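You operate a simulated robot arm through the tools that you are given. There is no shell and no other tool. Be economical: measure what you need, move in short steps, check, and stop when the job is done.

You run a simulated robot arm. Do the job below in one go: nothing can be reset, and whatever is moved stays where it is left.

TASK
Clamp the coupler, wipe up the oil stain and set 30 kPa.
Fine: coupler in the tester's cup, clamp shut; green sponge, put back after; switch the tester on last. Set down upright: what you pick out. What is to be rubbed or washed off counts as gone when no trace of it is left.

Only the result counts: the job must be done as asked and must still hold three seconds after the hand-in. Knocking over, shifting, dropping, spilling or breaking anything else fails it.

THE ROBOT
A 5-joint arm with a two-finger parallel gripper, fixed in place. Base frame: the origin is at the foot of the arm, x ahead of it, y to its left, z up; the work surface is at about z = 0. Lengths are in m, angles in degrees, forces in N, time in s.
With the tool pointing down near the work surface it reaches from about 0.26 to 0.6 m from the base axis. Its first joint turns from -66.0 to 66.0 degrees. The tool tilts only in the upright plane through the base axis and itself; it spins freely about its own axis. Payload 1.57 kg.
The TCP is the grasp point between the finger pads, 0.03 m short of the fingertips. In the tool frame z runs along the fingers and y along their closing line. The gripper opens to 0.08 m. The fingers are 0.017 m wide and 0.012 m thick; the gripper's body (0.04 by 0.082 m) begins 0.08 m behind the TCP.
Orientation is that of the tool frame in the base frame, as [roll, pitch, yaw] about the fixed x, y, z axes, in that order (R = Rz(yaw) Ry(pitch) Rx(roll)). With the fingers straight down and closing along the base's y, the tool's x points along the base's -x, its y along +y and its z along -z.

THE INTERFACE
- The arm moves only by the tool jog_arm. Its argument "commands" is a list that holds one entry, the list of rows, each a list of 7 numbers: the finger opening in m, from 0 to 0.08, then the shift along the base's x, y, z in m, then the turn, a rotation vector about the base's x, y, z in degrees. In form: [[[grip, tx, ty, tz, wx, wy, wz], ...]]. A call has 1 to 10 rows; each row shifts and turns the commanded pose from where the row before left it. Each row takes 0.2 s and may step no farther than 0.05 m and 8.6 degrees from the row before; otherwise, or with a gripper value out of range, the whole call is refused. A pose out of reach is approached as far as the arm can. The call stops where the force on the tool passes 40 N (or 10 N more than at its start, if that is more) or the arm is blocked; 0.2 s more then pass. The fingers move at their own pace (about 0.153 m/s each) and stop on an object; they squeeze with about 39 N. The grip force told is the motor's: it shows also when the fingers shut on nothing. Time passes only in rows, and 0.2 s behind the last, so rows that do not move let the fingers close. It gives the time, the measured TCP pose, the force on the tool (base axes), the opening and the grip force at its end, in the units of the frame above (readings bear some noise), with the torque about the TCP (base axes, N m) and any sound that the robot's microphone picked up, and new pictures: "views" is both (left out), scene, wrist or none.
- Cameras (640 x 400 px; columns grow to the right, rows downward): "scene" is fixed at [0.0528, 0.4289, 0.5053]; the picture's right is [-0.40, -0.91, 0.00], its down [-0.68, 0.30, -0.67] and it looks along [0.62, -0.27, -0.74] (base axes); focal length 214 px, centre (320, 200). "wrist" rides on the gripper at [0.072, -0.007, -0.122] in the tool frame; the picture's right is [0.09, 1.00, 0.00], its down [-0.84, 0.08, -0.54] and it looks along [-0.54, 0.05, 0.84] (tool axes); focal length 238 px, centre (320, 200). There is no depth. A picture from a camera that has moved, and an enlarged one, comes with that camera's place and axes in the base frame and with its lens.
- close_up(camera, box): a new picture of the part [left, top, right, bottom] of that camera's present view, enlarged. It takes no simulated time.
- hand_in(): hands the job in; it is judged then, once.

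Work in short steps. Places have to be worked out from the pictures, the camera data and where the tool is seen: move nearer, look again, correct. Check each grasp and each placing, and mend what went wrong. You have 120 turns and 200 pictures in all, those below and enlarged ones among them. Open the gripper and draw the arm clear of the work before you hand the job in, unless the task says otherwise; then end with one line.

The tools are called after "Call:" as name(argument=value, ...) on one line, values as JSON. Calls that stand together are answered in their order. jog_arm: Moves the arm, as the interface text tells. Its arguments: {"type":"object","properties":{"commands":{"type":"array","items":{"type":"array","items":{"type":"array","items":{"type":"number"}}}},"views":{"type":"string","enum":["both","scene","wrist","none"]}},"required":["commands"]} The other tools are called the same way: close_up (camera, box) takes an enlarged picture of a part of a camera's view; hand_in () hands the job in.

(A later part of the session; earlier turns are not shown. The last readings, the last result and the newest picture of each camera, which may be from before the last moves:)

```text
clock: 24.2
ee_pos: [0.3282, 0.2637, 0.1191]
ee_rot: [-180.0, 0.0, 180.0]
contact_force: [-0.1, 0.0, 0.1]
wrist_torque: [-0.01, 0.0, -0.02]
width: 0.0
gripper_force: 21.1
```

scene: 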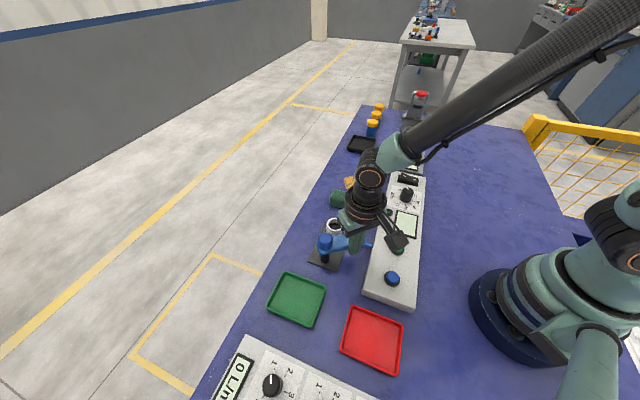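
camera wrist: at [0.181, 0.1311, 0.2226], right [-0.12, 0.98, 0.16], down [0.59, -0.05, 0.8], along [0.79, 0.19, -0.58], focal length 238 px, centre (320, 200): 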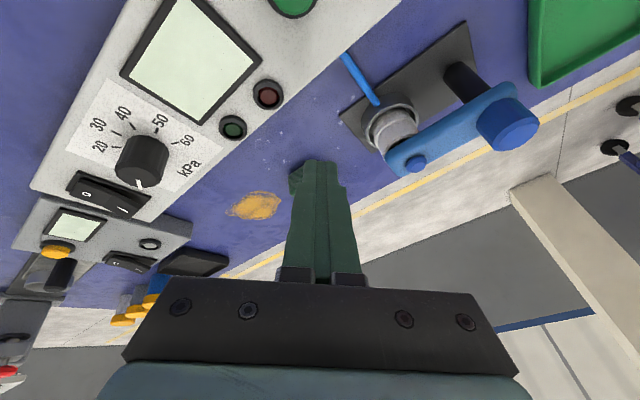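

Call:
jog_arm(commands=[[[0.0, 0, 0, -0.003, 0, 0, 0], [0.0, 0, 0, -0.003, 0, 0, 0], [0.0, 0, 0, 0, 0, 0, 0]]], views="none")

Call:
close_up(camera="scene", box=[300, 180, 390, 250])

```text
clock: 25.0
ee_pos: [0.3292, 0.264, 0.1162]
ee_rot: [-180.0, 0.0, 180.0]
contact_force: [-1.8, -1.7, 3.2]
wrist_torque: [-0.05, 0.06, 0.02]
width: 0.0
gripper_force: 21.1
stopped in row 3: the force on the tool passed its limit at 42 N (the readings are from after the stop); the commanded pose is now the measured one
```

```text
5.71 times, centred on (345, 215) of scene
camera zoom: at [0.0528, 0.4289, 0.5053], right [-0.4, -0.91, 0.0], down [-0.68, 0.3, -0.67], along [0.62, -0.27, -0.74], focal length 1226 px, centre (177, 114)
```

zoom: 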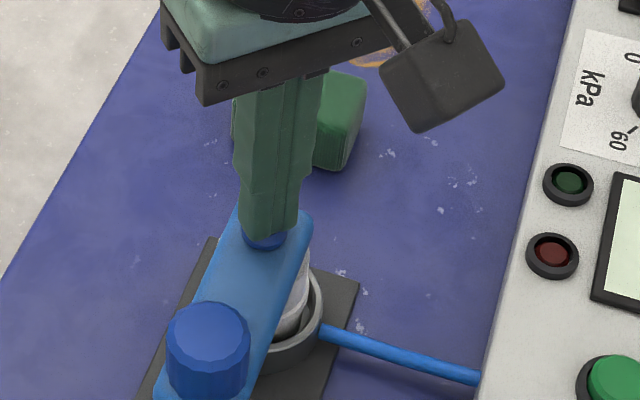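

The arm is rigid vertically and it stopped hard against the swing stop earlier, so the clamp is shut. Now the sponge: rise and look from above it.

Call:
jog_arm(commands=[[[0.0, 0, 0, 0.04, 0, 0, 0], [0.08, 0, 0, 0.04, 0, 0, 0], [0.08, 0.025, -0.035, 0, 0, 0, 0], [0.08, 0.025, -0.035, 0, 0, 0, 0], [0.08, 0, 0, 0, 0, 0, 0], [0.08, 0, 0, 0, 0, 0, 0]]], views="wrist")

Call:
close_up(camera="wrist", box=[220, 80, 420, 205])

Call:
close_up(camera="scene", box=[310, 170, 380, 220])

```text
clock: 26.4
ee_pos: [0.3786, 0.1942, 0.195]
ee_rot: [-179.9, -0.1, -180.0]
contact_force: [0.4, -0.4, 0.7]
wrist_torque: [0.0, 0.02, 0.01]
width: 0.0802
gripper_force: 0.1
camera wrist: at [0.3054, 0.1878, 0.3153], right [-0.09, 1.0, 0.0], down [0.84, 0.08, 0.54], along [0.54, 0.05, -0.84], focal length 238 px, centre (320, 200)
```

wrist: 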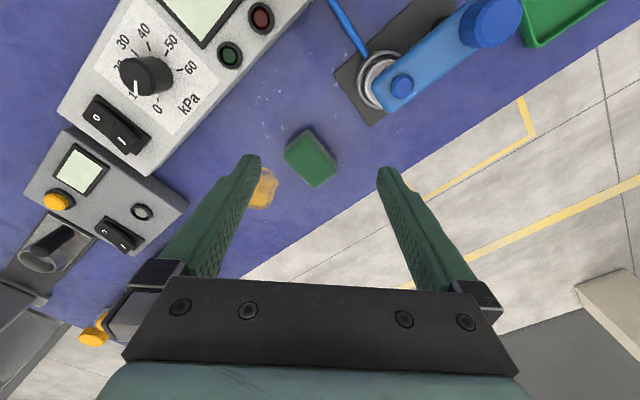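

```text
3.20 times, centred on (320, 142) of wrist
camera zoom: at [0.3054, 0.1878, 0.3153], right [-0.09, 1.0, 0.0], down [0.84, 0.08, 0.54], along [0.54, 0.05, -0.84], focal length 763 px, centre (320, 384)
```

zoom: 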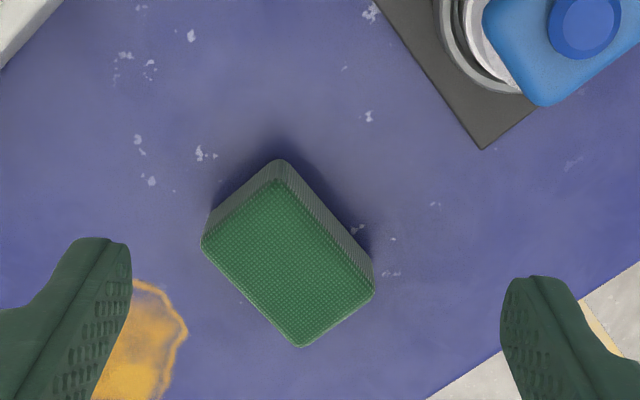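

```text
8.00 times, centred on (345, 195) of scene
camera zoom: at [0.0528, 0.4289, 0.5053], right [-0.4, -0.91, 0.0], down [-0.68, 0.3, -0.67], along [0.62, -0.27, -0.74], focal length 1716 px, centre (120, 240)
```

zoom: 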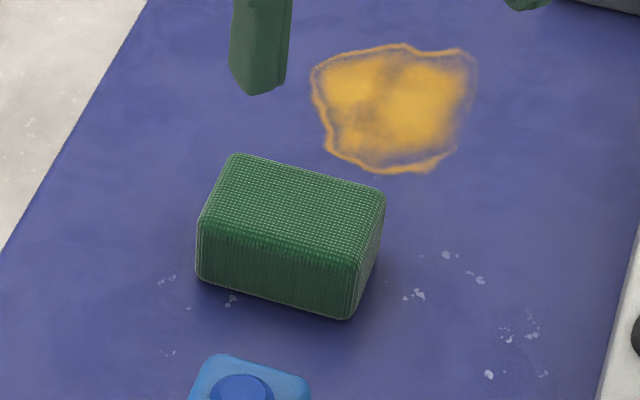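

The sponge is about 60×38×30 mm, centred at about (.4355,.187), with its long axis along (1,1). I'll rotate the tool +45° to grip its short side and move above it.

Call:
jog_arm(commands=[[[0.08, 0.028, -0.004, 0, 0, 0, 7.5], [0.08, 0.0283, -0.003, 0, 0, 0, 7.5], [0.08, 0, 0, -0.03, 0, 0, 7.5], [0.08, 0, 0, -0.03, 0, 0, 7.5], [0.08, 0, 0, -0.02, 0, 0, 7.5], [0.08, 0, 0, 0, 0, 0, 7.5], [0.08, 0, 0, 0, 0, 0, 0], [0.08, 0, 0, 0, 0, 0, 0]]], views="wrist")

Call:
close_up(camera="wrist", box=[220, 80, 420, 205])

Call:
close_up(camera="scene", box=[310, 160, 380, 210])

```text
clock: 28.2
ee_pos: [0.4353, 0.1871, 0.1134]
ee_rot: [180.0, -0.1, -134.9]
contact_force: [-0.5, 0.0, 0.1]
wrist_torque: [0.01, 0.0, 0.02]
width: 0.0798
gripper_force: 0.1
camera wrist: at [0.3881, 0.1308, 0.2348], right [-0.77, 0.64, 0.0], down [0.54, 0.65, 0.54], along [0.35, 0.42, -0.84], focal length 238 px, centre (320, 200)
```

wrist: 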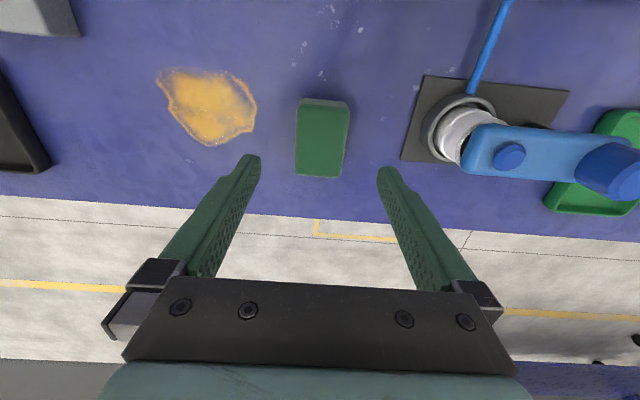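

```text
3.20 times, centred on (320, 142) of wrist
camera zoom: at [0.3881, 0.1308, 0.2348], right [-0.77, 0.64, 0.0], down [0.54, 0.65, 0.54], along [0.35, 0.42, -0.84], focal length 763 px, centre (320, 384)
```

zoom: 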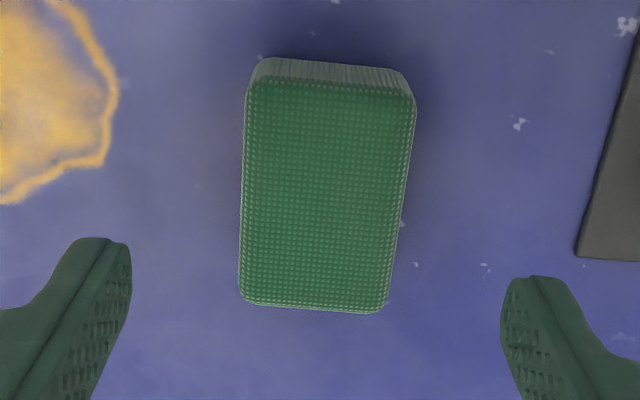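

```text
8.00 times, centred on (345, 185) of scene
camera zoom: at [0.0528, 0.4289, 0.5053], right [-0.4, -0.91, 0.0], down [-0.68, 0.3, -0.67], along [0.62, -0.27, -0.74], focal length 1716 px, centre (120, 320)
```

zoom: 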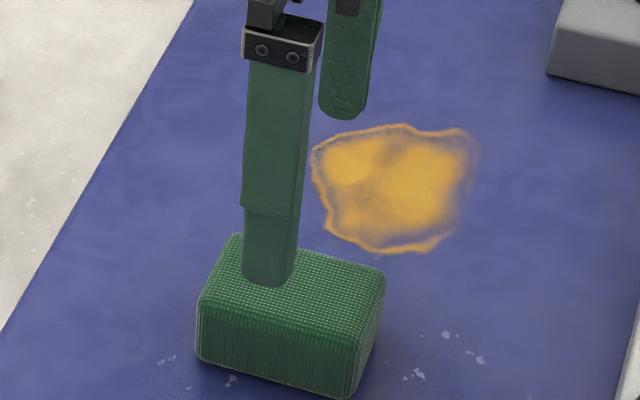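

The sponge is square with the fingers and centred at about (.433,.187). I'll descend to grip it.

Call:
jog_arm(commands=[[[0.08, -0.0022, 0.0004, -0.03, 0, 0, 0], [0.08, 0, 0, -0.03, 0, 0, 0], [0.08, 0, 0, -0.016, 0, 0, 0], [0.08, 0, 0, 0, 0, 0, 0], [0.02, 0, 0, 0, 0, 0, 0], [0.02, 0, 0, 0, 0, 0, 0], [0.02, 0, 0, 0, 0, 0, 0]]], views="none")

Call:
close_up(camera="scene", box=[310, 160, 380, 210])

```text
clock: 29.8
ee_pos: [0.4339, 0.1877, 0.0383]
ee_rot: [-180.0, 0.0, -134.9]
contact_force: [-0.1, 0.1, -0.1]
wrist_torque: [0.01, 0.03, -0.02]
width: 0.0436
gripper_force: 38.8
```

```text
8.00 times, centred on (345, 185) of scene
camera zoom: at [0.0528, 0.4289, 0.5053], right [-0.4, -0.91, 0.0], down [-0.68, 0.3, -0.67], along [0.62, -0.27, -0.74], focal length 1716 px, centre (120, 320)
```

zoom: 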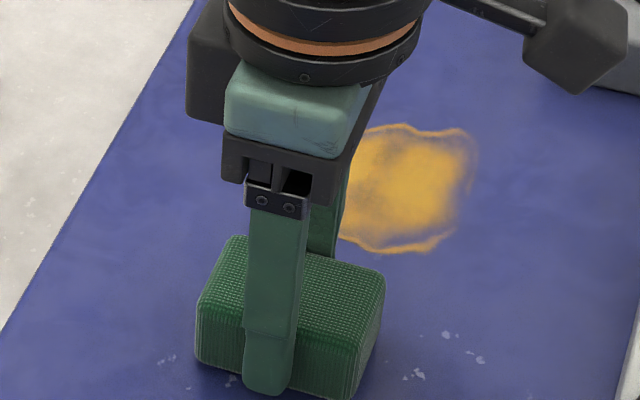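

Gripped at 43.6 mm. I'll lift it, carry it to the near edge of the stain (centre about (.50,.105)) and lower it with light pressure.

Call:
jog_arm(commands=[[[0.02, 0, 0, 0.02, 0, 0, 0], [0.02, 0.0131, -0.03, 0, 0, 0, 0], [0.02, 0.0132, -0.0301, 0, 0, 0, 0], [0.02, 0, 0, -0.017, 0, 0, 0], [0.02, 0, 0, -0.003, 0, 0, 0], [0.02, 0, 0, -0.001, 0, 0, 0], [0.02, 0, 0, 0, 0, 0, 0]]], views="none")

```text
clock: 31.4
ee_pos: [0.4594, 0.126, 0.0392]
ee_rot: [179.9, 0.0, -134.9]
contact_force: [-0.2, -0.9, 0.5]
wrist_torque: [0.02, 0.01, 0.02]
width: 0.0436
gripper_force: 38.6
```

Call:
jog_arm(commands=[[[0.02, 0, 0, -0.001, 0, 0, 0], [0.02, 0, 0, -0.001, 0, 0, 0], [0.02, 0.0, 0, 0, 0, 0, 0]]], views="none")

```text
clock: 32.2
ee_pos: [0.4607, 0.1289, 0.0378]
ee_rot: [179.9, 0.1, -135.0]
contact_force: [-7.8, -1.3, 24.1]
wrist_torque: [-0.08, 0.37, 0.03]
width: 0.0437
gripper_force: 39.4
```

Contact is 24 N, so I'll ease it slightly and make the first round of strokes.

Call:
jog_arm(commands=[[[0.02, 0, 0, 0.0006, 0, 0, 0], [0.02, 0.0177, -0.0177, 0, 0, 0, 0], [0.02, 0.0177, -0.0177, 0, 0, 0, 0], [0.02, 0.0177, -0.0177, 0, 0, 0, 0], [0.02, 0.0226, 0.0198, 0, 0, 0, 0], [0.02, -0.0182, 0.0182, 0, 0, 0, 0], [0.02, -0.0182, 0.0182, 0, 0, 0, 0], [0.02, -0.0181, 0.0181, 0, 0, 0, 0], [0.02, 0, 0, 0, 0, 0, 0]]], views="none")

Call:
close_up(camera="scene", box=[310, 150, 390, 210])

```text
clock: 34.2
ee_pos: [0.4813, 0.1503, 0.0379]
ee_rot: [-179.8, 0.2, -135.0]
contact_force: [7.8, -6.4, 24.2]
wrist_torque: [-0.33, 0.04, 0.05]
width: 0.0434
gripper_force: 39.0
```

```text
6.67 times, centred on (350, 180) of scene
camera zoom: at [0.0527, 0.4289, 0.5053], right [-0.4, -0.91, 0.0], down [-0.68, 0.3, -0.67], along [0.62, -0.27, -0.74], focal length 1430 px, centre (120, 333)
```

zoom: 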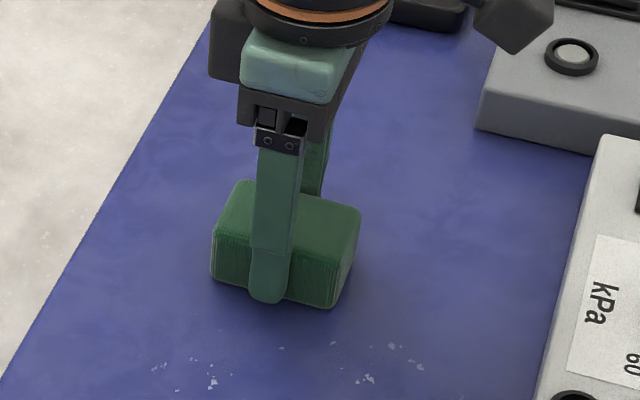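

The stain already looks gone. I'll make a second round, reversed and including the middle, then lift and inspect.

Call:
jog_arm(commands=[[[0.02, 0.0182, -0.0182, 0, 0, 0, 0], [0.02, 0.0182, -0.0182, 0, 0, 0, 0], [0.02, 0.0181, -0.0181, 0, 0, 0, 0], [0.02, -0.0226, -0.0198, 0, 0, 0, 0], [0.02, -0.0177, 0.0177, 0, 0, 0, 0], [0.02, -0.0177, 0.0177, 0, 0, 0, 0], [0.02, -0.0177, 0.0177, 0, 0, 0, 0], [0.02, 0, 0, 0.02, 0, 0, 0], [0.02, -0.0131, 0.03, 0.01, 0, 0, 0], [0.02, -0.0132, 0.0301, 0, 0, 0, 0]]], views="wrist")

Call:
close_up(camera="scene", box=[310, 150, 390, 210])

Call:
close_up(camera="wrist", box=[50, 20, 290, 170])

```text
clock: 36.4
ee_pos: [0.4304, 0.187, 0.0667]
ee_rot: [-180.0, 0.0, -134.9]
contact_force: [0.1, 0.2, -0.2]
wrist_torque: [0.0, -0.01, -0.01]
width: 0.0435
gripper_force: 39.4
camera wrist: at [0.3842, 0.1323, 0.1883], right [-0.77, 0.64, 0.0], down [0.54, 0.65, 0.54], along [0.35, 0.42, -0.84], focal length 238 px, centre (320, 200)
```

wrist: 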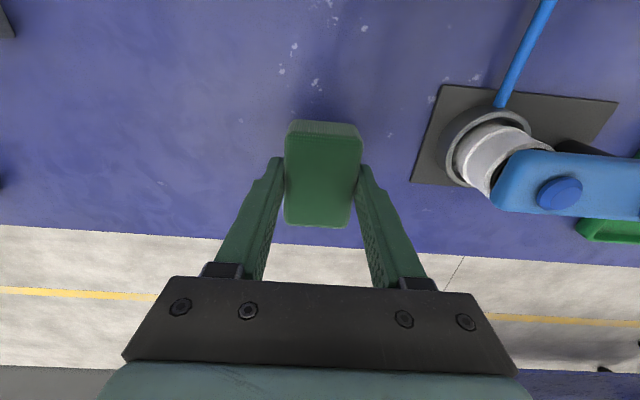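

```text
6.67 times, centred on (350, 180) of scene
camera zoom: at [0.0528, 0.4289, 0.5053], right [-0.4, -0.91, 0.0], down [-0.68, 0.3, -0.67], along [0.62, -0.27, -0.74], focal length 1430 px, centre (120, 333)
```

zoom: 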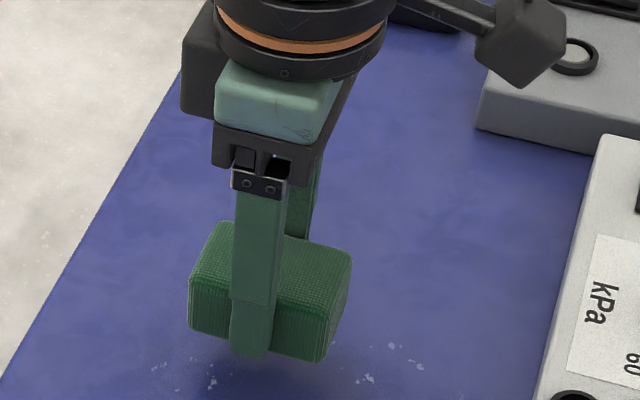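

```text
2.67 times, centred on (170, 95) of wrist
camera zoom: at [0.3842, 0.1323, 0.1883], right [-0.77, 0.64, 0.0], down [0.54, 0.65, 0.54], along [0.35, 0.42, -0.84], focal length 636 px, centre (720, 480)
```

zoom: 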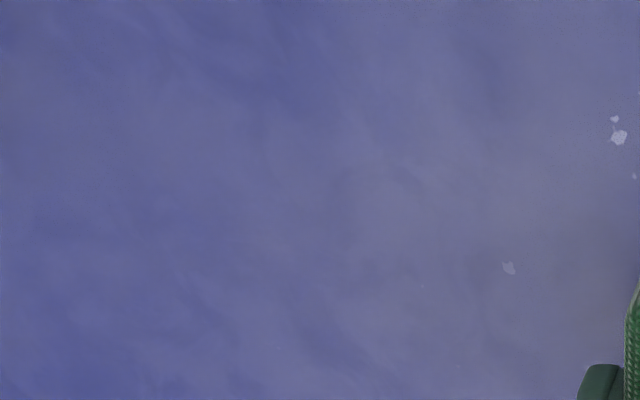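

The table looks uniform there. I'll check once more at higher zoom before returning the sponge.

Call:
close_up(camera="wrist", box=[100, 30, 260, 130])

Call:
close_up(camera="scene", box=[335, 165, 375, 195])

```text
4.00 times, centred on (180, 80) of wrist
camera zoom: at [0.3842, 0.1323, 0.1883], right [-0.77, 0.64, 0.0], down [0.54, 0.65, 0.54], along [0.35, 0.42, -0.84], focal length 953 px, centre (880, 680)
```

zoom: 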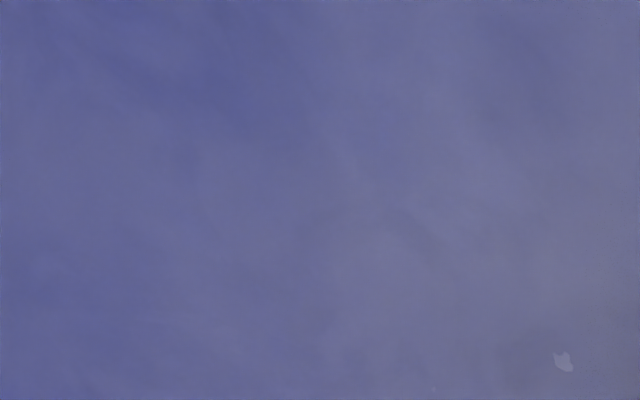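

```text
13.33 times, centred on (355, 180) of scene
camera zoom: at [0.0528, 0.4289, 0.5053], right [-0.4, -0.91, 0.0], down [-0.68, 0.3, -0.67], along [0.62, -0.27, -0.74], focal length 2860 px, centre (-147, 467)
```

zoom: 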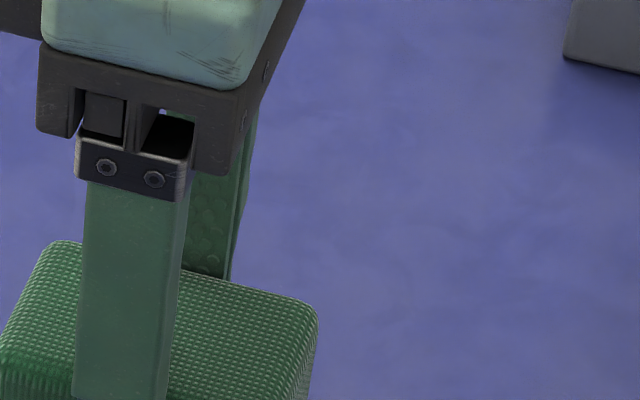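

A faint variation could be table texture, but an extra wider round is cheap insurance.

Call:
jog_arm(commands=[[[0.02, 0.0096, -0.0336, 0, 0, 0, 0], [0.02, 0.0096, -0.0336, 0, 0, 0, 0], [0.02, 0, 0, -0.027, 0, 0, 0], [0.02, 0, 0, -0.003, 0, 0, 0], [0.02, 0.0177, -0.0177, 0, 0, 0, 0], [0.02, 0.0177, -0.0177, 0, 0, 0, 0], [0.02, 0.0176, -0.0176, 0, 0, 0, 0], [0.02, 0.0163, 0.0163, 0, 0, 0, 0], [0.02, -0.0177, 0.0177, 0, 0, 0, 0], [0.02, -0.0177, 0.0177, 0, 0, 0, 0]]], views="none")

Call:
jog_arm(commands=[[[0.02, -0.0176, 0.0176, 0, 0, 0, 0], [0.02, 0.0156, 0.0156, 0, 0, 0, 0], [0.02, 0.0177, -0.0177, 0, 0, 0, 0], [0.02, 0.0177, -0.0177, 0, 0, 0, 0], [0.02, 0.0176, -0.0176, 0, 0, 0, 0], [0.02, 0, 0, 0.03, 0, 0, 0], [0.02, -0.0347, 0.0294, 0, 0, 0, 0], [0.02, -0.0347, 0.0294, 0, 0, 0, 0], [0.02, -0.0347, 0.0295, 0, 0, 0, 0], [0.02, 0, 0, 0, 0, 0, 0]]], views="none")

Call:
close_up(camera="wrist", box=[50, 20, 290, 170])

```text
clock: 38.6
ee_pos: [0.4865, 0.1196, 0.0382]
ee_rot: [180.0, 0.1, -135.0]
contact_force: [1.6, -1.6, 4.8]
wrist_torque: [-0.03, -0.06, -0.03]
width: 0.0435
gripper_force: 38.4
```

```text
clock: 40.8
ee_pos: [0.4329, 0.1891, 0.0674]
ee_rot: [180.0, 0.1, -135.0]
contact_force: [0.6, -0.6, -1.1]
wrist_torque: [0.01, -0.02, 0.0]
width: 0.0437
gripper_force: 39.2
```

```text
2.67 times, centred on (170, 95) of wrist
camera zoom: at [0.3866, 0.1329, 0.1887], right [-0.77, 0.64, 0.0], down [0.54, 0.65, 0.54], along [0.35, 0.42, -0.84], focal length 636 px, centre (720, 480)
```

zoom: 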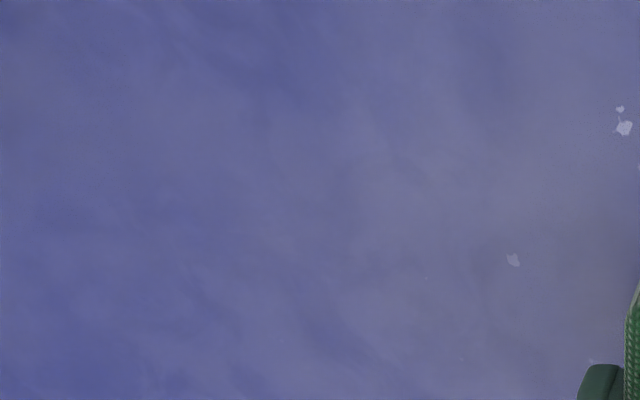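

Unchanged, so that's just texture and the stain is gone. I'll set the sponge back at its original spot and release.

Call:
jog_arm(commands=[[[0.02, 0, 0, -0.02, 0, 0, 0], [0.02, 0, 0, -0.0075, 0, 0, 0], [0.02, 0, 0, 0, 0, 0, 0], [0.07, 0, 0, 0, 0, 0, 0], [0.07, 0, 0, 0, 0, 0, 0], [0.07, 0, 0, 0.04, 0, 0, 0], [0.07, 0, 0, 0.04, 0, 0, 0], [0.07, 0, 0, 0.04, 0, 0, 0], [0.07, 0, 0, 0, 0, 0, 0]]], views="both")

Call:
close_up(camera="scene", box=[310, 170, 380, 220])

```text
clock: 42.8
ee_pos: [0.4333, 0.1881, 0.1594]
ee_rot: [-180.0, -0.1, -135.1]
contact_force: [-0.1, 0.0, 0.7]
wrist_torque: [0.02, 0.02, 0.03]
width: 0.07
gripper_force: 0.0
camera wrist: at [0.3864, 0.1327, 0.2803], right [-0.77, 0.64, 0.0], down [0.54, 0.65, 0.54], along [0.35, 0.42, -0.84], focal length 238 px, centre (320, 200)
```

scene: 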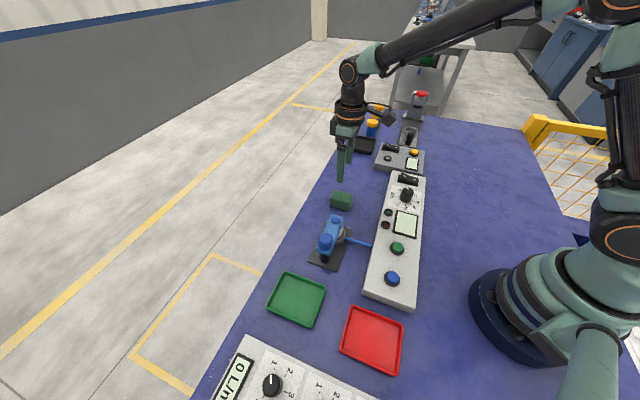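
wrist: 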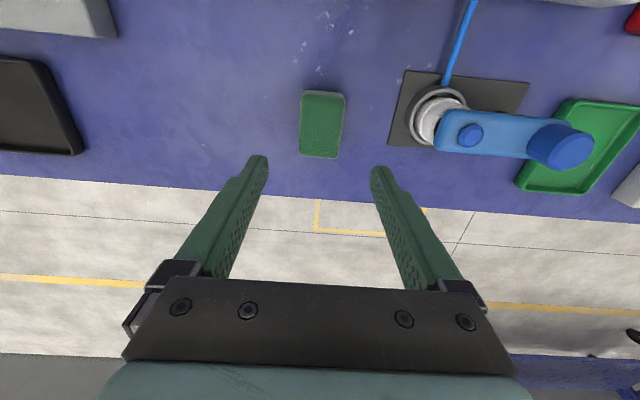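

```text
8.00 times, centred on (345, 195) of scene
camera zoom: at [0.0528, 0.4289, 0.5053], right [-0.4, -0.91, 0.0], down [-0.68, 0.3, -0.67], along [0.62, -0.27, -0.74], focal length 1716 px, centre (120, 240)
```

zoom: 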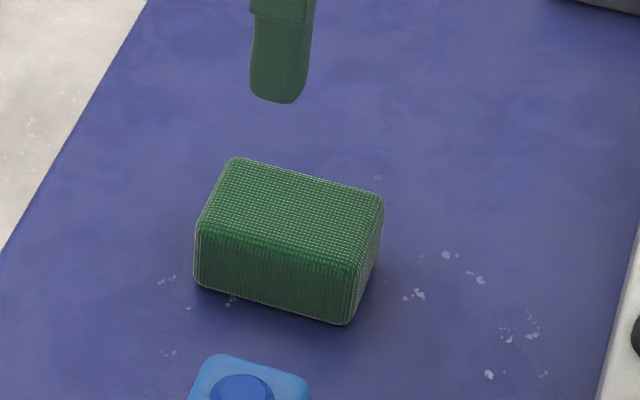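

The sponge is back on its spot. Next the dial: I'll turn the tool back and move near it to look closely.

Call:
jog_arm(commands=[[[0.07, 0, 0, 0.03, 0, 0, 0], [0.07, -0.0266, -0.031, 0, 0, 0, -7.5], [0.07, -0.0266, -0.031, 0, 0, 0, -7.5], [0.07, -0.0266, -0.031, 0, 0, 0, -7.5], [0.07, -0.0266, -0.031, 0, 0, 0, -7.5], [0.07, -0.0266, -0.031, 0, 0, 0, -7.5], [0.07, 0, 0, 0, 0, 0, -7.5], [0.07, 0, 0, 0, 0, 0, 0], [0.07, 0, 0, 0, 0, 0, 0]]], views="wrist")

Call:
close_up(camera="wrist", box=[240, 60, 440, 185])

Call:
close_up(camera="scene", box=[380, 165, 440, 215])

```text
clock: 44.8
ee_pos: [0.2987, 0.0328, 0.1917]
ee_rot: [180.0, 0.0, 180.0]
contact_force: [-0.9, 0.1, -0.6]
wrist_torque: [-0.03, 0.0, -0.02]
width: 0.0701
gripper_force: 0.1
camera wrist: at [0.2276, 0.0256, 0.3125], right [-0.09, 1.0, 0.0], down [0.84, 0.08, 0.54], along [0.54, 0.05, -0.84], focal length 238 px, centre (320, 200)
```

wrist: 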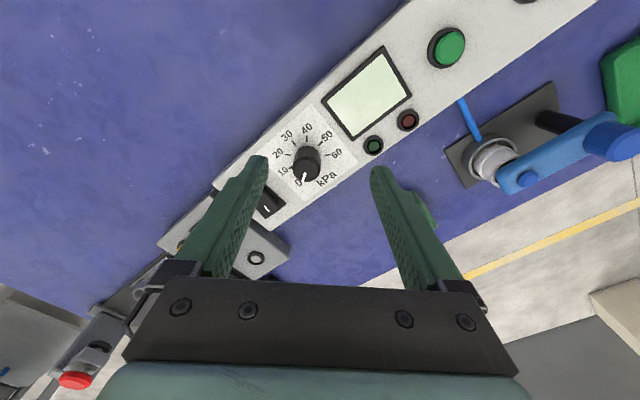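

```text
3.20 times, centred on (340, 122) of wrist
camera zoom: at [0.2276, 0.0256, 0.3125], right [-0.09, 1.0, 0.0], down [0.84, 0.08, 0.54], along [0.54, 0.05, -0.84], focal length 763 px, centre (256, 448)
```

zoom: 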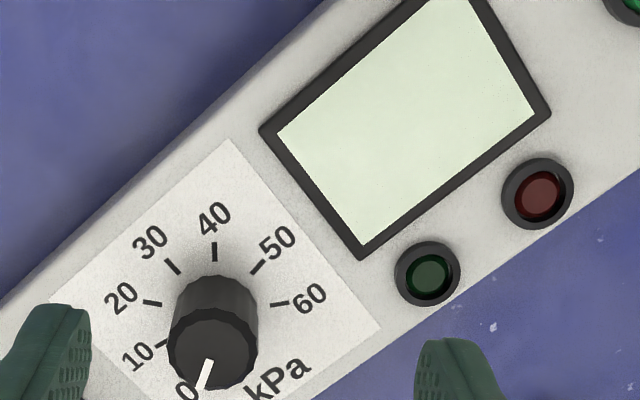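

```text
8.00 times, centred on (410, 190) of scene
camera zoom: at [0.0528, 0.4289, 0.5053], right [-0.4, -0.91, 0.0], down [-0.68, 0.3, -0.67], along [0.62, -0.27, -0.74], focal length 1716 px, centre (-400, 280)
```

zoom: 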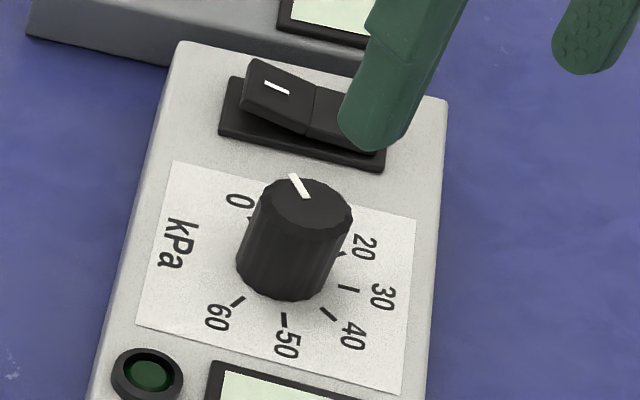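

By my geometry the ticks are 40° per 10 kPa with 30 at azimuth ≈-135°. The pointer is at ≈-15° (0 kPa), so it needs about -120° (clockwise). The knob centre is at about (.3436,.021) with its top at z≈.071. I'll move above it and check.

Call:
jog_arm(commands=[[[0.05, 0.0433, -0.0115, 0, 0, 0, 0], [0.05, 0, 0, -0.035, 0, 0, 0], [0.05, 0, 0, -0.035, 0, 0, 0], [0.05, 0, 0, 0, 0, 0, 0], [0.05, 0, 0, 0, 0, 0, 0]]], views="wrist")

Call:
close_up(camera="wrist", box=[220, 80, 420, 205])

Call:
close_up(camera="scene", box=[380, 165, 440, 215])

```text
clock: 46.0
ee_pos: [0.3423, 0.0219, 0.1197]
ee_rot: [179.9, -0.1, -180.0]
contact_force: [0.2, 0.4, -1.2]
wrist_torque: [0.01, 0.02, 0.02]
width: 0.05
gripper_force: 0.1
camera wrist: at [0.2699, 0.0149, 0.241], right [-0.09, 1.0, 0.0], down [0.84, 0.08, 0.54], along [0.54, 0.05, -0.84], focal length 238 px, centre (320, 200)
```

wrist: 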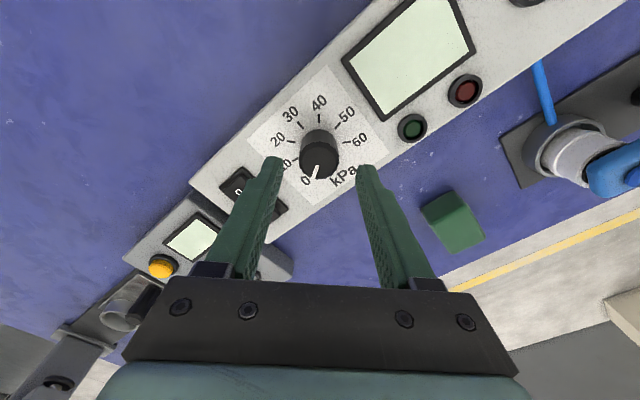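

```text
3.20 times, centred on (320, 142) of wrist
camera zoom: at [0.2699, 0.0149, 0.241], right [-0.09, 1.0, 0.0], down [0.84, 0.08, 0.54], along [0.54, 0.05, -0.84], focal length 763 px, centre (320, 384)
```

zoom: 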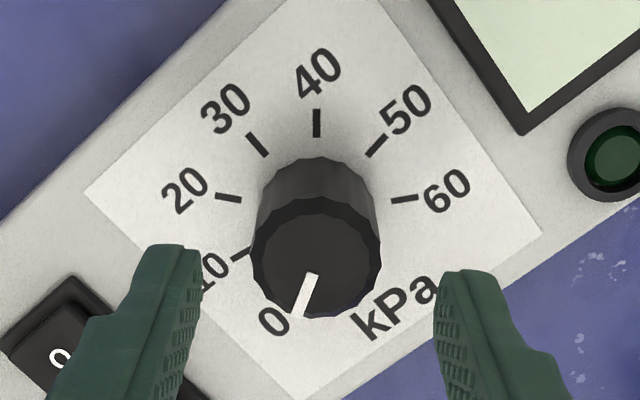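

```text
8.00 times, centred on (410, 190) of scene
camera zoom: at [0.0528, 0.4289, 0.5053], right [-0.4, -0.91, 0.0], down [-0.68, 0.3, -0.67], along [0.62, -0.27, -0.74], focal length 1716 px, centre (-400, 280)
```

zoom: 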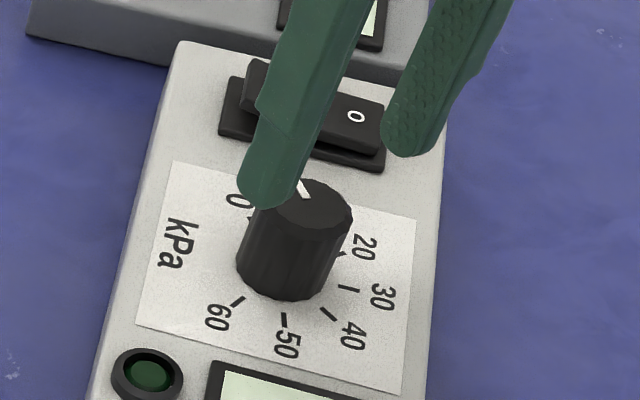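

Well centred. I'll nudge -1 mm in y, descend around the knob and close.

Call:
jog_arm(commands=[[[0.05, 0.0003, -0.001, -0.02, 0, 0, 0], [0.05, 0, 0, -0.015, 0, 0, 0], [0.05, 0, 0, -0.006, 0, 0, 0], [0.05, 0, 0, 0, 0, 0, 0], [0.02, 0, 0, 0, 0, 0, 0], [0.02, 0, 0, 0, 0, 0, 0], [0.02, 0, 0, 0, 0, 0, 0]]], views="none")

Call:
close_up(camera="scene", box=[380, 165, 440, 215])

```text
clock: 47.6
ee_pos: [0.3426, 0.0207, 0.0783]
ee_rot: [179.9, -0.1, -179.7]
contact_force: [0.1, 35.6, -7.1]
wrist_torque: [0.39, -0.1, 0.09]
width: 0.0313
gripper_force: 40.1
```

```text
8.00 times, centred on (410, 190) of scene
camera zoom: at [0.0528, 0.4289, 0.5053], right [-0.4, -0.91, 0.0], down [-0.68, 0.3, -0.67], along [0.62, -0.27, -0.74], focal length 1716 px, centre (-400, 280)
```

zoom: 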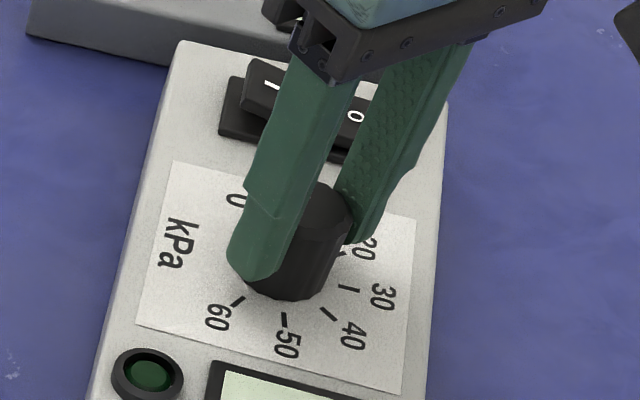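

There's a 36 N side load, so the knob centre is about 2 mm further in +y. I'll correct and recheck the force before turning.

Call:
jog_arm(commands=[[[0.02, 0, 0.0012, 0, 0, 0, 0], [0.02, 0, 0, 0, 0, 0, 0]]], views="none")

```text
clock: 48.2
ee_pos: [0.3431, 0.0217, 0.079]
ee_rot: [180.0, 0.1, 180.0]
contact_force: [2.3, 17.7, 4.2]
wrist_torque: [0.0, 0.82, 0.06]
width: 0.0315
gripper_force: 40.5
```

Call:
jog_arm(commands=[[[0.02, 0, 0.0012, 0, 0, 0, 0], [0.02, 0, 0, 0, 0, 0, 0]]], views="none")

```text
clock: 48.8
ee_pos: [0.3424, 0.022, 0.0785]
ee_rot: [179.9, 0.0, 179.8]
contact_force: [-8.3, -19.6, 19.0]
wrist_torque: [-0.13, -0.78, -0.08]
width: 0.0316
gripper_force: 40.2
```

Overshot slightly, so I'll take back 0.6 mm and begin turning clockwise by about 24°.

Call:
jog_arm(commands=[[[0.02, 0, -0.0006, 0, 0, 0, 0], [0.02, 0, 0, 0, 0, 0, -8], [0.02, 0, 0, 0, 0, 0, -8], [0.02, 0, 0, 0, 0, 0, -8], [0.02, 0, 0, 0, 0, 0, 0]]], views="none")

Call:
close_up(camera="scene", box=[380, 165, 440, 215])

```text
clock: 50.0
ee_pos: [0.3433, 0.0229, 0.0788]
ee_rot: [180.0, 0.2, 155.9]
contact_force: [-5.8, -20.1, 29.8]
wrist_torque: [-1.04, 0.16, -0.09]
width: 0.0315
gripper_force: 39.9
```

```text
8.00 times, centred on (410, 190) of scene
camera zoom: at [0.0527, 0.4289, 0.5053], right [-0.4, -0.91, 0.0], down [-0.68, 0.3, -0.67], along [0.62, -0.27, -0.74], focal length 1716 px, centre (-400, 280)
```

zoom: 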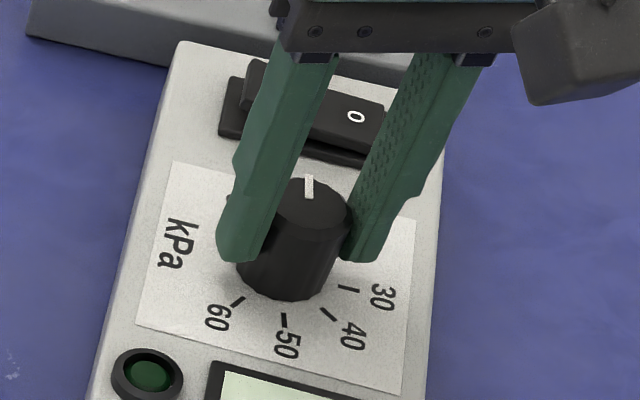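

The knob turns with the gripper. I'll relieve the built-up load, then continue turning.

Call:
jog_arm(commands=[[[0.02, 0, -0.0007, 0.001, 0, 0, 0], [0.02, 0, 0, 0, 0, 0, -8], [0.02, 0, 0, 0, 0, 0, -8], [0.02, 0, 0, 0, 0, 0, 0]]], views="none")

```text
clock: 50.8
ee_pos: [0.3439, 0.0232, 0.079]
ee_rot: [179.8, 0.3, 141.1]
contact_force: [3.4, 2.4, -3.7]
wrist_torque: [-0.22, 0.64, -0.02]
width: 0.0317
gripper_force: 40.1
stopped in row 4: the force on the tool passed its limit at 47 N (the readings are from after the stop); the commanded pose is now the measured one
```

The force limit was hit and the pose has relaxed, so I'll continue in short turns.

Call:
jog_arm(commands=[[[0.02, 0, 0, 0, 0, 0, -8], [0.02, 0, 0, 0, 0, 0, -8], [0.02, 0, 0, 0, 0, 0, 0]]], views="none")

```text
clock: 51.6
ee_pos: [0.3453, 0.0235, 0.0788]
ee_rot: [179.7, 0.2, 125.2]
contact_force: [3.9, 32.1, -7.3]
wrist_torque: [0.27, 0.43, 0.09]
width: 0.0315
gripper_force: 40.4
```

Call:
jog_arm(commands=[[[0.02, 0, 0.001, -0.0002, 0, 0, 0], [0.02, 0, 0, 0, 0, 0, -8], [0.02, 0, 0, 0, 0, 0, 0]]], views="none")

Call:
close_up(camera="scene", box=[380, 165, 440, 215])

```text
clock: 52.4
ee_pos: [0.3456, 0.0247, 0.0786]
ee_rot: [179.3, 0.2, 117.0]
contact_force: [19.8, 20.1, -22.5]
wrist_torque: [0.31, 0.55, 0.05]
width: 0.032
gripper_force: 40.4
```

```text
8.00 times, centred on (410, 190) of scene
camera zoom: at [0.0529, 0.4289, 0.5053], right [-0.4, -0.91, 0.0], down [-0.68, 0.3, -0.67], along [0.62, -0.27, -0.74], focal length 1716 px, centre (-400, 280)
```

zoom: 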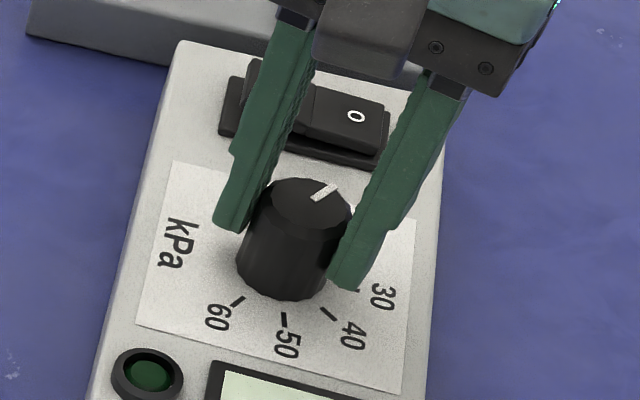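

Turned about 63° so far. I'll relieve the load along the measured force and continue.

Call:
jog_arm(commands=[[[0.02, 0.0007, 0.0007, -0.0007, 0, 0, 0], [0.02, 0, 0, 0, 0, 0, -8], [0.02, 0, 0, 0, 0, 0, 0]]], views="none")

```text
clock: 53.2
ee_pos: [0.3446, 0.0241, 0.0777]
ee_rot: [179.7, 0.1, 108.9]
contact_force: [0.5, -6.9, 32.5]
wrist_torque: [-0.54, 0.85, -0.03]
width: 0.0318
gripper_force: 40.3
```

Call:
jog_arm(commands=[[[0.02, 0, -0.0002, 0.0007, 0, 0, 0], [0.02, 0, 0, 0, 0, 0, -8], [0.02, 0, 0, 0, 0, 0, -8], [0.02, 0, 0, 0, 0, 0, 0]]], views="none")

```text
clock: 54.2
ee_pos: [0.3458, 0.0244, 0.0784]
ee_rot: [179.5, 0.0, 93.1]
contact_force: [20.7, -17.4, -4.0]
wrist_torque: [-0.37, 0.36, 0.08]
width: 0.0318
gripper_force: 40.3
```

Call:
jog_arm(commands=[[[0.02, 0.0007, -0.0006, 0.0, 0, 0, 0], [0.02, 0, 0, 0, 0, 0, -8], [0.02, 0, 0, 0, 0, 0, -8], [0.02, 0, 0, 0, 0, 0, 0]]], views="none")

Call:
close_up(camera="scene", box=[380, 165, 440, 215])

```text
clock: 55.2
ee_pos: [0.3455, 0.0248, 0.0781]
ee_rot: [179.5, -0.3, 77.1]
contact_force: [24.6, -4.6, -18.7]
wrist_torque: [0.02, 0.39, 0.04]
width: 0.0315
gripper_force: 39.9
```

```text
8.00 times, centred on (410, 190) of scene
camera zoom: at [0.0528, 0.4289, 0.5052], right [-0.4, -0.91, 0.0], down [-0.68, 0.3, -0.67], along [0.62, -0.27, -0.74], focal length 1716 px, centre (-400, 280)
```

zoom: 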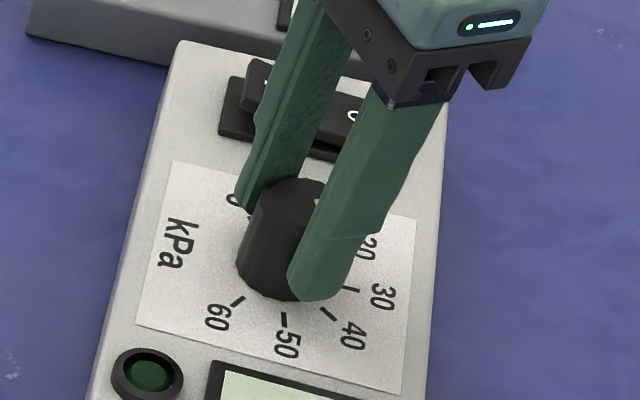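

About 103° turned. One more 16°, then I'll release and measure the pointer from above.

Call:
jog_arm(commands=[[[0.02, 0.0008, -0.0001, -0.0006, 0, 0, 0], [0.02, 0, 0, 0, 0, 0, -8], [0.02, 0, 0, 0, 0, 0, -8], [0.02, 0, 0, 0, 0, 0, 0]]], views="none")

Call:
jog_arm(commands=[[[0.05, 0, 0, 0, 0, 0, 0], [0.05, 0, 0, 0, 0, 0, 0], [0.05, 0, 0, 0.03, 0, 0, 0], [0.05, 0, 0, 0.04, 0, 0, 0], [0.05, 0, 0, 0.03, 0, 0, 0], [0.05, 0, 0, 0, 0, 0, 0]]], views="wrist")

Call:
close_up(camera="scene", box=[380, 165, 440, 215])

Call:
close_up(camera="wrist", box=[240, 80, 400, 180])

```text
clock: 56.2
ee_pos: [0.3482, 0.0245, 0.0784]
ee_rot: [179.6, -0.2, 61.0]
contact_force: [17.5, 10.2, -4.1]
wrist_torque: [0.53, 0.18, 0.04]
width: 0.0318
gripper_force: 40.5
```

```text
clock: 57.6
ee_pos: [0.3444, 0.0238, 0.1769]
ee_rot: [180.0, 0.0, 61.1]
contact_force: [0.4, 0.4, -0.6]
wrist_torque: [-0.05, 0.02, 0.01]
width: 0.0499
gripper_force: 0.1
camera wrist: at [0.3725, 0.0906, 0.2977], right [0.92, -0.4, 0.0], down [-0.34, -0.77, 0.54], along [-0.22, -0.5, -0.84], focal length 238 px, centre (320, 200)
```

wrist: 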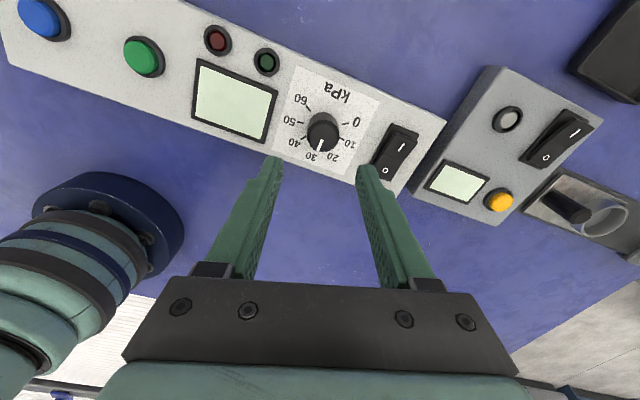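

```text
8.00 times, centred on (410, 190) of scene
camera zoom: at [0.0528, 0.4289, 0.5053], right [-0.4, -0.91, 0.0], down [-0.68, 0.3, -0.67], along [0.62, -0.27, -0.74], focal length 1716 px, centre (-400, 280)
```

zoom: 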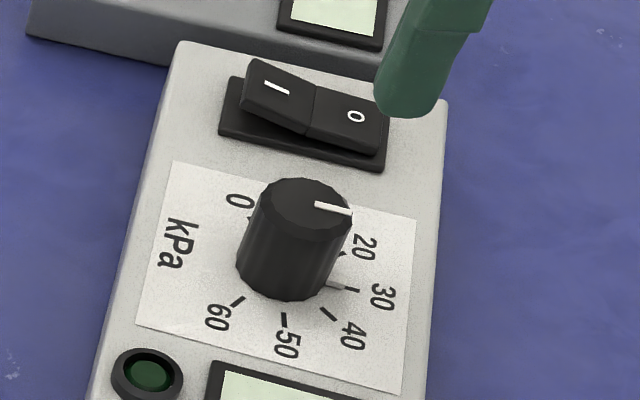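

```text
4.00 times, centred on (320, 130) of wrist
camera zoom: at [0.3725, 0.0906, 0.2977], right [0.92, -0.4, 0.0], down [-0.34, -0.77, 0.54], along [-0.22, -0.5, -0.84], focal length 953 px, centre (320, 480)
```

zoom: 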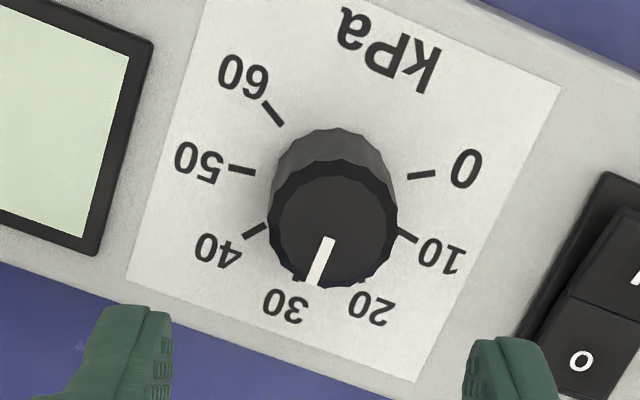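

The pointer reads very near 30, perhaps 2–3° short. I'll look closely at the base marker and at the tick.

Call:
close_up(camera="scene", box=[405, 186, 429, 206])

Call:
jog_arm(commands=[[[0.05, -0.016, -0.034, 0, 0, 0, 0], [0.05, -0.016, -0.034, 0, 0, 0, 0], [0.05, 0, 0, 0, 0, 0, 0], [0.05, 0, 0, 0, 0, 0, 0]]], views="none")

Call:
close_up(camera="wrist", box=[240, 20, 400, 120])

```text
16.00 times, centred on (417, 196) of scene
camera zoom: at [0.0528, 0.4289, 0.5053], right [-0.4, -0.91, 0.0], down [-0.68, 0.3, -0.67], along [0.62, -0.27, -0.74], focal length 3432 px, centre (-1232, 264)
```

zoom: 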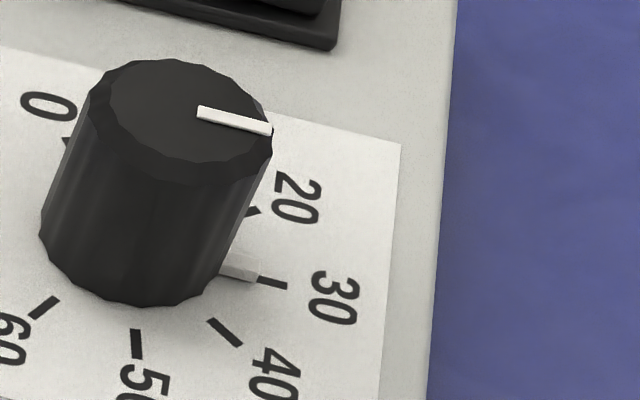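

```text
clock: 58.6
ee_pos: [0.3118, -0.043, 0.1775]
ee_rot: [180.0, 0.1, 61.1]
contact_force: [0.2, -0.7, -0.3]
wrist_torque: [0.01, 0.01, 0.0]
width: 0.05
gripper_force: 0.0
```

```text
4.00 times, centred on (320, 70) of wrist
camera zoom: at [0.3398, 0.0226, 0.2986], right [0.92, -0.4, 0.0], down [-0.34, -0.77, 0.54], along [-0.22, -0.5, -0.84], focal length 953 px, centre (320, 720)
```

zoom: 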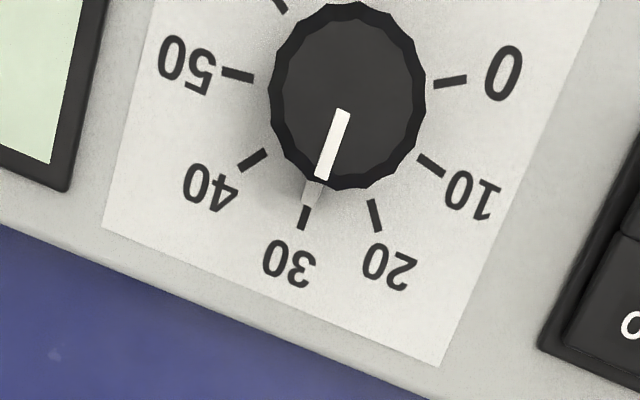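

Nearly overhead view now. I'll enlarge it more to compare the pointer with the 30 tick.

Call:
close_up(camera="wrist", box=[296, 36, 344, 84])

```text
8.33 times, centred on (320, 60) of wrist
camera zoom: at [0.3398, 0.0226, 0.2986], right [0.92, -0.4, 0.0], down [-0.34, -0.77, 0.54], along [-0.22, -0.5, -0.84], focal length 1986 px, centre (320, 1367)
```

zoom: 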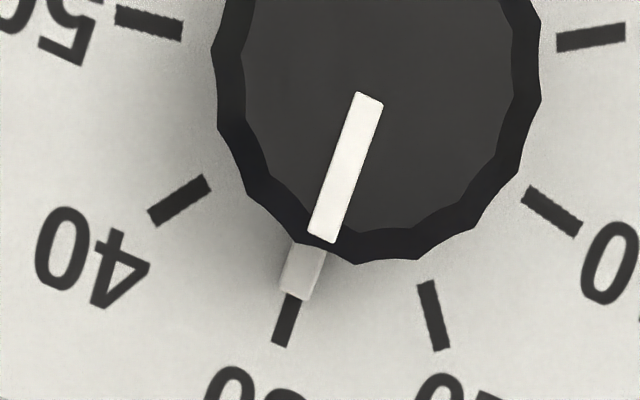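

The pointer sits exactly on the 30 tick. Now the rocker: "I" is at about (.414,-.020), so I'll close the fingers and move above it.

Call:
jog_arm(commands=[[[0.0, 0.0343, 0.0082, 0, 0, 0, 0], [0.0, 0.0343, 0.0082, 0, 0, 0, 0], [0.0, 0.0344, 0.0081, 0, 0, 0, 0], [0.0, 0, 0, -0.04, 0, 0, 0], [0.0, 0, 0, -0.02, 0, 0, 0], [0.0, 0, 0, 0, 0, 0, 0]]], views="none")

Call:
close_up(camera="wrist", box=[220, 60, 440, 200])

Call:
close_up(camera="scene", box=[380, 145, 440, 195])

```text
clock: 60.0
ee_pos: [0.417, -0.0202, 0.1161]
ee_rot: [-180.0, 0.0, 61.2]
contact_force: [-0.9, 0.5, 0.0]
wrist_torque: [-0.01, 0.01, 0.03]
width: 0.0002
gripper_force: 21.2
```

```text
2.86 times, centred on (330, 130) of wrist
camera zoom: at [0.4452, 0.0455, 0.2376], right [0.92, -0.4, 0.0], down [-0.34, -0.77, 0.54], along [-0.22, -0.5, -0.84], focal length 681 px, centre (291, 400)
```

zoom: 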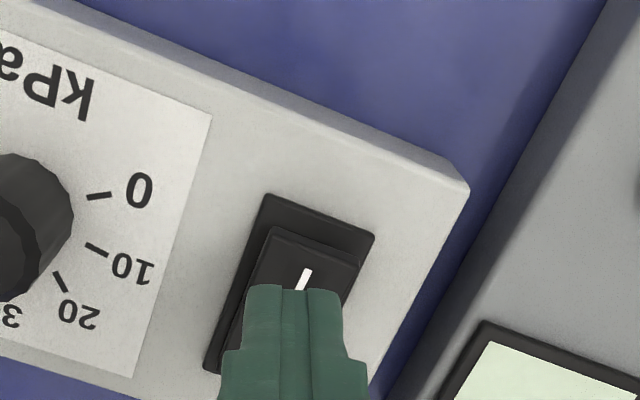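

```text
8.00 times, centred on (410, 170) of scene
camera zoom: at [0.0528, 0.4289, 0.5053], right [-0.4, -0.91, 0.0], down [-0.68, 0.3, -0.67], along [0.62, -0.27, -0.74], focal length 1716 px, centre (-400, 440)
```

zoom: 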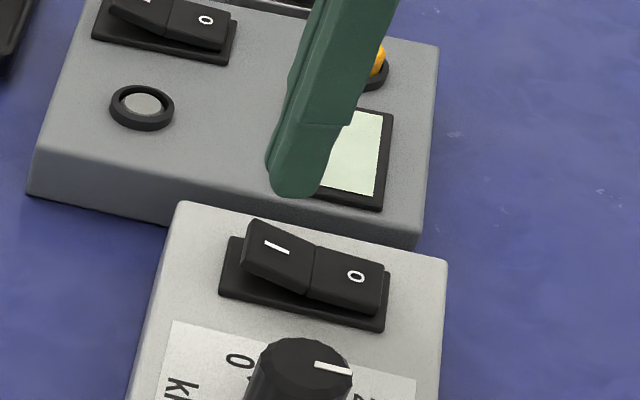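

The tips are directly above the "I" side. I'll press down in small steps and listen or watch for the switch.

Call:
jog_arm(commands=[[[0.0, 0, -0.0005, -0.015, 0, 0, 0], [0.0, 0, 0, -0.005, 0, 0, 0], [0.0, 0, 0, -0.003, 0, 0, 0], [0.0, 0, 0, -0.003, 0, 0, 0], [0.0, 0, 0, -0.003, 0, 0, 0], [0.0, 0, 0, 0, 0, 0, 0]]], views="none")

Call:
close_up(camera="scene", box=[380, 155, 440, 205])

```text
clock: 61.4
ee_pos: [0.4171, -0.0205, 0.0894]
ee_rot: [179.9, 0.0, 61.2]
contact_force: [0.1, 0.6, 0.3]
wrist_torque: [0.01, -0.03, 0.01]
width: 0.0
gripper_force: 21.0
```

```text
8.00 times, centred on (410, 180) of scene
camera zoom: at [0.0528, 0.4289, 0.5053], right [-0.4, -0.91, 0.0], down [-0.68, 0.3, -0.67], along [0.62, -0.27, -0.74], focal length 1716 px, centre (-400, 360)
```

zoom: 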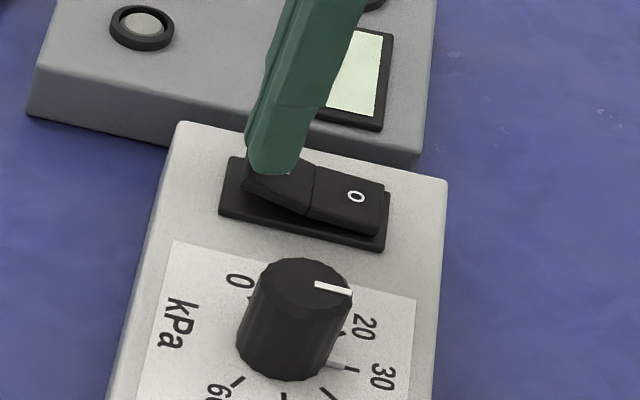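

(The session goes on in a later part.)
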